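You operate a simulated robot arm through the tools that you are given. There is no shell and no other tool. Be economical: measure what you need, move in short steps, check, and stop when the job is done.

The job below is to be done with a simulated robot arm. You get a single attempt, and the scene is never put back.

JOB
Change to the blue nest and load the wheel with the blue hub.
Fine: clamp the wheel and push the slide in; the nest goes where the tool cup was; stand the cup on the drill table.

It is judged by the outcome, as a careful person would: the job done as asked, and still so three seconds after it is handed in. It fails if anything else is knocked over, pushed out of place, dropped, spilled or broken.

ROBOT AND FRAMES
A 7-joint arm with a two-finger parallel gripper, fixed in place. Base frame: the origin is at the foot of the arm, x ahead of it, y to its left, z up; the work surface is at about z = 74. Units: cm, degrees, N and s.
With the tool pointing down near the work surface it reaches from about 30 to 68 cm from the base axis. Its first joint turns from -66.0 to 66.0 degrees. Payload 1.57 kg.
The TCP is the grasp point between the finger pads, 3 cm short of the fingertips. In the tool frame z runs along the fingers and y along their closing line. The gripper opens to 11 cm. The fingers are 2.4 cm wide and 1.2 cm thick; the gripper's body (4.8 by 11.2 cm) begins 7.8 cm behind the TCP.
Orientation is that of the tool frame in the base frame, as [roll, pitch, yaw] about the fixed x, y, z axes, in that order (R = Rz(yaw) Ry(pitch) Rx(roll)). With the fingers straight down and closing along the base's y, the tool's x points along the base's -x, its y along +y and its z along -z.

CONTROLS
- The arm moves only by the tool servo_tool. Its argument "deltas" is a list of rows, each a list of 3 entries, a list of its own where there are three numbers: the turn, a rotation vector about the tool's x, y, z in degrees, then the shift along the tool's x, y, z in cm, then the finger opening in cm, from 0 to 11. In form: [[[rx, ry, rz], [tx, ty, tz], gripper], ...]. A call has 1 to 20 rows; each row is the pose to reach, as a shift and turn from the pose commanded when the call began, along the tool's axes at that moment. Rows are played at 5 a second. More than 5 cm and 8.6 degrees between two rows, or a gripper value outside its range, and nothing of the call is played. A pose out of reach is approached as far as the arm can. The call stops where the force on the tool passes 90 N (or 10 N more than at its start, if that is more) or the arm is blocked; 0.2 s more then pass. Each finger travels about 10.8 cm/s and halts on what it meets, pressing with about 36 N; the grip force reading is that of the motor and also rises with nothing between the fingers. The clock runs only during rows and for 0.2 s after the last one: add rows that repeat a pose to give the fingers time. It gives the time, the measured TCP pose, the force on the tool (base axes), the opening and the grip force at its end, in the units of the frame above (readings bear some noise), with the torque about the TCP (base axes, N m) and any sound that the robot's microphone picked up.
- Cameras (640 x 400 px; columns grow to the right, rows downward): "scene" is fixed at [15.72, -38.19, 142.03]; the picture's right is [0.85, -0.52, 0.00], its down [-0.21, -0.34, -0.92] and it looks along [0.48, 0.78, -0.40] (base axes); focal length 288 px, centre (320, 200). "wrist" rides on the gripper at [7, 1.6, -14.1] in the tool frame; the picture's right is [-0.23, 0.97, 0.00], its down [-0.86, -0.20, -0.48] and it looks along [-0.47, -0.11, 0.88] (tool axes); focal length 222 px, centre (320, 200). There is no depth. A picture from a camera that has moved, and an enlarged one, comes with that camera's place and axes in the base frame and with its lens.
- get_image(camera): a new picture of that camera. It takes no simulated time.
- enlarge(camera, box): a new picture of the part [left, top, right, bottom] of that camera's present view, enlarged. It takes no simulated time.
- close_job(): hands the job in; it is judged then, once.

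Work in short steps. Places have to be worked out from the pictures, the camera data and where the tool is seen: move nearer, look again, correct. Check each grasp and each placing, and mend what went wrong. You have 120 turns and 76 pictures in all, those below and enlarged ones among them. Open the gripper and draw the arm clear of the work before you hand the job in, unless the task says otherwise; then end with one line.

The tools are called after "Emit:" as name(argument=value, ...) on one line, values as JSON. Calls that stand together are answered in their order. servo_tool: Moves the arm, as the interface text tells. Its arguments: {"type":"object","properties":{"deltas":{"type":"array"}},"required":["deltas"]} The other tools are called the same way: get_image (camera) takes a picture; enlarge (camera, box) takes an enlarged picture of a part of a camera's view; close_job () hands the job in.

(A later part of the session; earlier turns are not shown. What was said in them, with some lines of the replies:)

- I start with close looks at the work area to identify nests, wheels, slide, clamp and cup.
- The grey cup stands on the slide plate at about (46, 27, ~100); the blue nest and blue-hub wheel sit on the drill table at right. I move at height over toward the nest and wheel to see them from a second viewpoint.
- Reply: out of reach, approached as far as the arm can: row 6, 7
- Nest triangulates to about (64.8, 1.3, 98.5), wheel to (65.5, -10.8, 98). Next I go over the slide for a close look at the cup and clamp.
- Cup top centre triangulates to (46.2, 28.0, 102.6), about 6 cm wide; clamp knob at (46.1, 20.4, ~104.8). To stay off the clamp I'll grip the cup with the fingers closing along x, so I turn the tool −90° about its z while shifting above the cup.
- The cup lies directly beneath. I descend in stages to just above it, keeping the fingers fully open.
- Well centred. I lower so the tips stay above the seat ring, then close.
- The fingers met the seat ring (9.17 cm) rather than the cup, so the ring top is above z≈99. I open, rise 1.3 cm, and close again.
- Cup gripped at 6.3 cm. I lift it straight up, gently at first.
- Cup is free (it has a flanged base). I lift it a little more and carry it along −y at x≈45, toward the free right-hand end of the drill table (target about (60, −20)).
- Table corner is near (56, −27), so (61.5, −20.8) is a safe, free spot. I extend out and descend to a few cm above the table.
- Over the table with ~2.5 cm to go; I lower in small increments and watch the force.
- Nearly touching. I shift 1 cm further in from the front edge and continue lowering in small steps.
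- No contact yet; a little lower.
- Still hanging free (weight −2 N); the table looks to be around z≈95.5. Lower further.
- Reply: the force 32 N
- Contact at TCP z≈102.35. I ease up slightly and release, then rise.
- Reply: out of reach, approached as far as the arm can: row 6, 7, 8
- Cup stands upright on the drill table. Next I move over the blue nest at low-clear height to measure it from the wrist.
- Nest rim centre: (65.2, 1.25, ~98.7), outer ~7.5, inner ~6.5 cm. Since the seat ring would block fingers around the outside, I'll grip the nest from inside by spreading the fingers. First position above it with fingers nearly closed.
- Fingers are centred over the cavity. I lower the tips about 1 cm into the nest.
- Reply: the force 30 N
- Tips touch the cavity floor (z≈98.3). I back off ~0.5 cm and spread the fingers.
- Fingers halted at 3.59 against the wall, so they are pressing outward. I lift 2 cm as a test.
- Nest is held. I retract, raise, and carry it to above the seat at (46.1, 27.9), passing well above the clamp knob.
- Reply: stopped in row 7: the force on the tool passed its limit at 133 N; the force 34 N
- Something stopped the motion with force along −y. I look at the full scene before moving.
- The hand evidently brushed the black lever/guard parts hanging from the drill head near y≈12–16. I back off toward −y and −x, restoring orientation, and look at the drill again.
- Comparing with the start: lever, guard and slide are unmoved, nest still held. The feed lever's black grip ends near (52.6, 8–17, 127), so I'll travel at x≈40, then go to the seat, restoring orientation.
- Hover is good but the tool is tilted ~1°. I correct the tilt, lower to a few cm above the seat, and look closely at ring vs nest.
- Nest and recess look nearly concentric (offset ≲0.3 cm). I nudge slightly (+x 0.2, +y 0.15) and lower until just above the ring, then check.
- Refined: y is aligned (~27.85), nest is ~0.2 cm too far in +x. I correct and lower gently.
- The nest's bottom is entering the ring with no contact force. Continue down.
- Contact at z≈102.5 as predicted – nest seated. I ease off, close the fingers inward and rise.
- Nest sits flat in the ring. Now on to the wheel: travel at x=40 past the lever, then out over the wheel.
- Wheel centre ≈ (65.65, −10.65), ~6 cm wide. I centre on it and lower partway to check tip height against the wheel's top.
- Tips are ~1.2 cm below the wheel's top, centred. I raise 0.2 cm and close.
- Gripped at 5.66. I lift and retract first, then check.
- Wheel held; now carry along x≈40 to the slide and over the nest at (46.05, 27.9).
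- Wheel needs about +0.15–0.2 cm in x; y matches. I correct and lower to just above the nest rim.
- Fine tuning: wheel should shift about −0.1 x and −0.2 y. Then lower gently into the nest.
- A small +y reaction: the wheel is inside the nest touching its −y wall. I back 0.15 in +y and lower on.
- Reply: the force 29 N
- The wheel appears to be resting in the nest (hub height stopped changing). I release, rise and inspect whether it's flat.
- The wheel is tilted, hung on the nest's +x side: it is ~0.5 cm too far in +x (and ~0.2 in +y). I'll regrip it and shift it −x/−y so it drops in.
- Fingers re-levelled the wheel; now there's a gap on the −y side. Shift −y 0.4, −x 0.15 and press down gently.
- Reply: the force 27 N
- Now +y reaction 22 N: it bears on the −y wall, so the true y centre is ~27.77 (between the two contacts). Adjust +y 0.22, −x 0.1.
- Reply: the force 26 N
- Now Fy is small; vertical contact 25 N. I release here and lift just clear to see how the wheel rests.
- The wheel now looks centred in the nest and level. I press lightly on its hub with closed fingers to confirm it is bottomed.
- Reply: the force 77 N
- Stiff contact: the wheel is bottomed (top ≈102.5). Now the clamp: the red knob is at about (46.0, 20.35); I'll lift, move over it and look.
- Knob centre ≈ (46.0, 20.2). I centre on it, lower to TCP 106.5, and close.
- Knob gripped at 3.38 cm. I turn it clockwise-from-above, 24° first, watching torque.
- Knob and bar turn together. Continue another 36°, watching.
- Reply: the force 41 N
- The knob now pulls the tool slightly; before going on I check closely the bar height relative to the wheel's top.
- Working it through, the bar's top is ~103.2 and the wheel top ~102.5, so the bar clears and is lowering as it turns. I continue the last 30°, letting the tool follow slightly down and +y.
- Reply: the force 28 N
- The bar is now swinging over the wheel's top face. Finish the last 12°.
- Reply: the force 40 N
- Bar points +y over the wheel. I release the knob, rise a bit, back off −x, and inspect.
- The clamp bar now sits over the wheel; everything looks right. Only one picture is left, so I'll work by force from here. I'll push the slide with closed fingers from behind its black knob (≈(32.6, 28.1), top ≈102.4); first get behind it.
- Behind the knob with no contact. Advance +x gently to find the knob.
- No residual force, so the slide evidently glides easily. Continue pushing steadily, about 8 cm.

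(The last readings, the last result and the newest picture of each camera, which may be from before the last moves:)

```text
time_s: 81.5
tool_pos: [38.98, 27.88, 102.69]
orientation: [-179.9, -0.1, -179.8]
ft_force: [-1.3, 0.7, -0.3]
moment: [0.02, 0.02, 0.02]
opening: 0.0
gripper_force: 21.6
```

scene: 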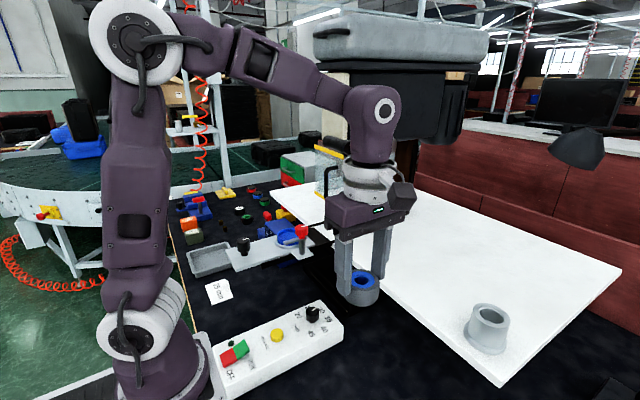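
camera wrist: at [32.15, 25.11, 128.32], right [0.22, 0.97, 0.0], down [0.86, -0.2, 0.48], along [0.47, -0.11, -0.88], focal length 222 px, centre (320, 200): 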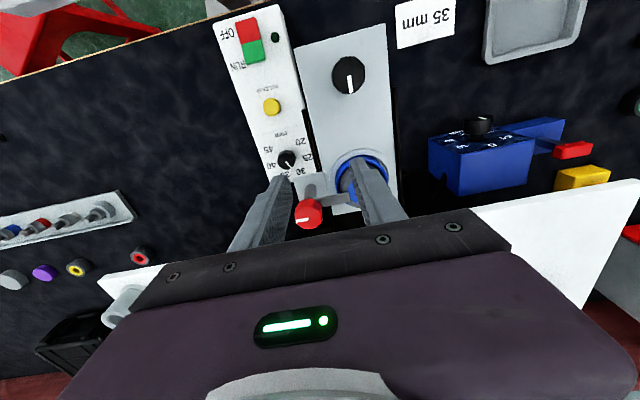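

A light −x reaction shows I am pushing the slide. Continue another 9 cm in small steps.

Emit:
servo_tool(deltas=[[[0, 0, 0], [-0.6, 0.1, 0], 0], [[0, 0, 0], [-1.2, 0.1, 0], 0], [[0, 0, 0], [-1.8, 0.1, 0], 0], [[0, 0, 0], [-2.4, 0.1, 0], 0], [[0, 0, 0], [-3, 0.1, 0], 0], [[0, 0, 0], [-3.6, 0.1, 0], 0], [[0, 0, 0], [-4.2, 0.1, 0], 0], [[0, 0, 0], [-4.8, 0.1, 0], 0], [[0, 0, 0], [-5.4, 0.1, 0], 0], [[0, 0, 0], [-6, 0.1, 0], 0], [[0, 0, 0], [-6.6, 0.1, 0], 0], [[0, 0, 0], [-7.2, 0.1, 0], 0], [[0, 0, 0], [-7.8, 0.1, 0], 0], [[0, 0, 0], [-8.4, 0.1, 0], 0], [[0, 0, 0], [-9, 0.1, 0], 0]])

```text
time_s: 84.7
tool_pos: [48.12, 28.06, 102.53]
orientation: [-180.0, -0.1, -179.8]
ft_force: [-2.0, 0.4, -0.4]
moment: [-0.02, 0.05, 0.0]
opening: 0.0
gripper_force: 21.5
```

Near the predicted end (x≈51). Smaller steps now to feel the stop.

Emit:
servo_tool(deltas=[[[0, 0, 0], [-0.4, 0, 0], 0], [[0, 0, 0], [-0.8, 0, 0], 0], [[0, 0, 0], [-1.2, 0, 0], 0], [[0, 0, 0], [-1.6, 0, 0], 0], [[0, 0, 0], [-2, 0, 0], 0], [[0, 0, 0], [-2, 0, 0], 0]])

```text
time_s: 86.0
tool_pos: [50.12, 28.15, 102.61]
orientation: [-179.9, -0.1, -179.9]
ft_force: [-0.2, -1.2, 0.5]
moment: [0.02, -0.01, 0.0]
opening: 0.0
gripper_force: 21.9
```

Emit:
servo_tool(deltas=[[[0, 0, 0], [-0.3, 0, 0], 0], [[0, 0, 0], [-0.6, 0, 0], 0], [[0, 0, 0], [-0.9, 0, 0], 0], [[0, 0, 0], [-1.2, 0, 0], 0], [[0, 0, 0], [-1.2, 0, 0], 0]])

```text
time_s: 87.2
tool_pos: [51.27, 28.08, 102.54]
orientation: [-179.9, -0.2, -179.8]
ft_force: [0.8, 0.1, -1.2]
moment: [-0.01, -0.03, -0.06]
opening: 0.01
gripper_force: 21.4
```

No stop yet; advance a little more.

Emit:
servo_tool(deltas=[[[0, 0, 0], [-0.25, 0, 0], 0], [[0, 0, 0], [-0.5, 0, 0], 0], [[0, 0, 0], [-0.75, 0, 0], 0], [[0, 0, 0], [-1.0, 0, 0], 0], [[0, 0, 0], [-1.0, 0, 0], 0]])

```text
time_s: 88.5
tool_pos: [51.63, 28.16, 102.53]
orientation: [-179.7, -0.9, -179.7]
ft_force: [-60.8, -2.8, 10.2]
moment: [-0.59, -0.04, -0.1]
opening: 0.0
gripper_force: 21.4
```

Firm stop at x≈51.6 (60 N, at fingertip level, as predicted). I back off, raise and draw the arm clear, opening the gripper, then use the last picture.

Emit:
servo_tool(deltas=[[[0, 0, 0], [0.8, 0, 0], 0], [[0, 0, 0], [4, 0, 0], 0], [[0, 0, 0], [8, 0, 0], 0], [[0, 0, 0], [12, 0, -2], 1], [[0, 0, 0], [15, 0, -6], 3], [[0, 0, 0], [17, 0, -10], 6], [[0, 0, 0], [19, 1, -14], 8], [[0, 0, 0], [20, 2, -18], 10], [[0, 0, 0], [20, 2, -22], 10], [[0, 0, 0], [20, 2, -22], 10]])

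Emit:
enlarge(camera="scene", box=[240, 120, 560, 350])

```text
time_s: 90.7
tool_pos: [32.15, 30.02, 124.64]
orientation: [-179.9, 0.0, -179.9]
ft_force: [0.1, 0.0, 0.8]
moment: [0.01, 0.0, 0.0]
opening: 10.02
gripper_force: 0.1
```

```text
1.74 times, centred on (400, 235) of scene
camera zoom: at [15.72, -38.19, 142.03], right [0.85, -0.52, 0.0], down [-0.21, -0.34, -0.92], along [0.48, 0.78, -0.4], focal length 500 px, centre (181, 139)
```

zoom: 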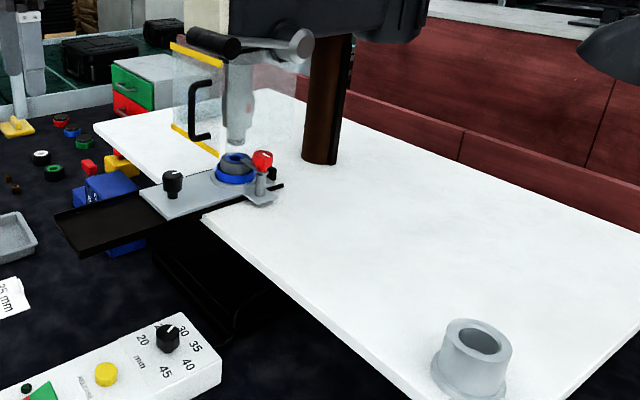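

The slide is fully in against its stop. The wheel is clamped in the blue nest under the drill, the cup stands on the table, and the arm is clear, so I hand the job in.

Emit:
close_job()

```text
The job is handed in.
```

The blue nest is in the slide where the cup was, the blue-hub wheel is clamped in it, the slide is pushed fully in, and the cup stands on the drill table. On the way the hand bumped something by the drill, most likely its feed lever (133 N peak); the pictures showed nothing moved.
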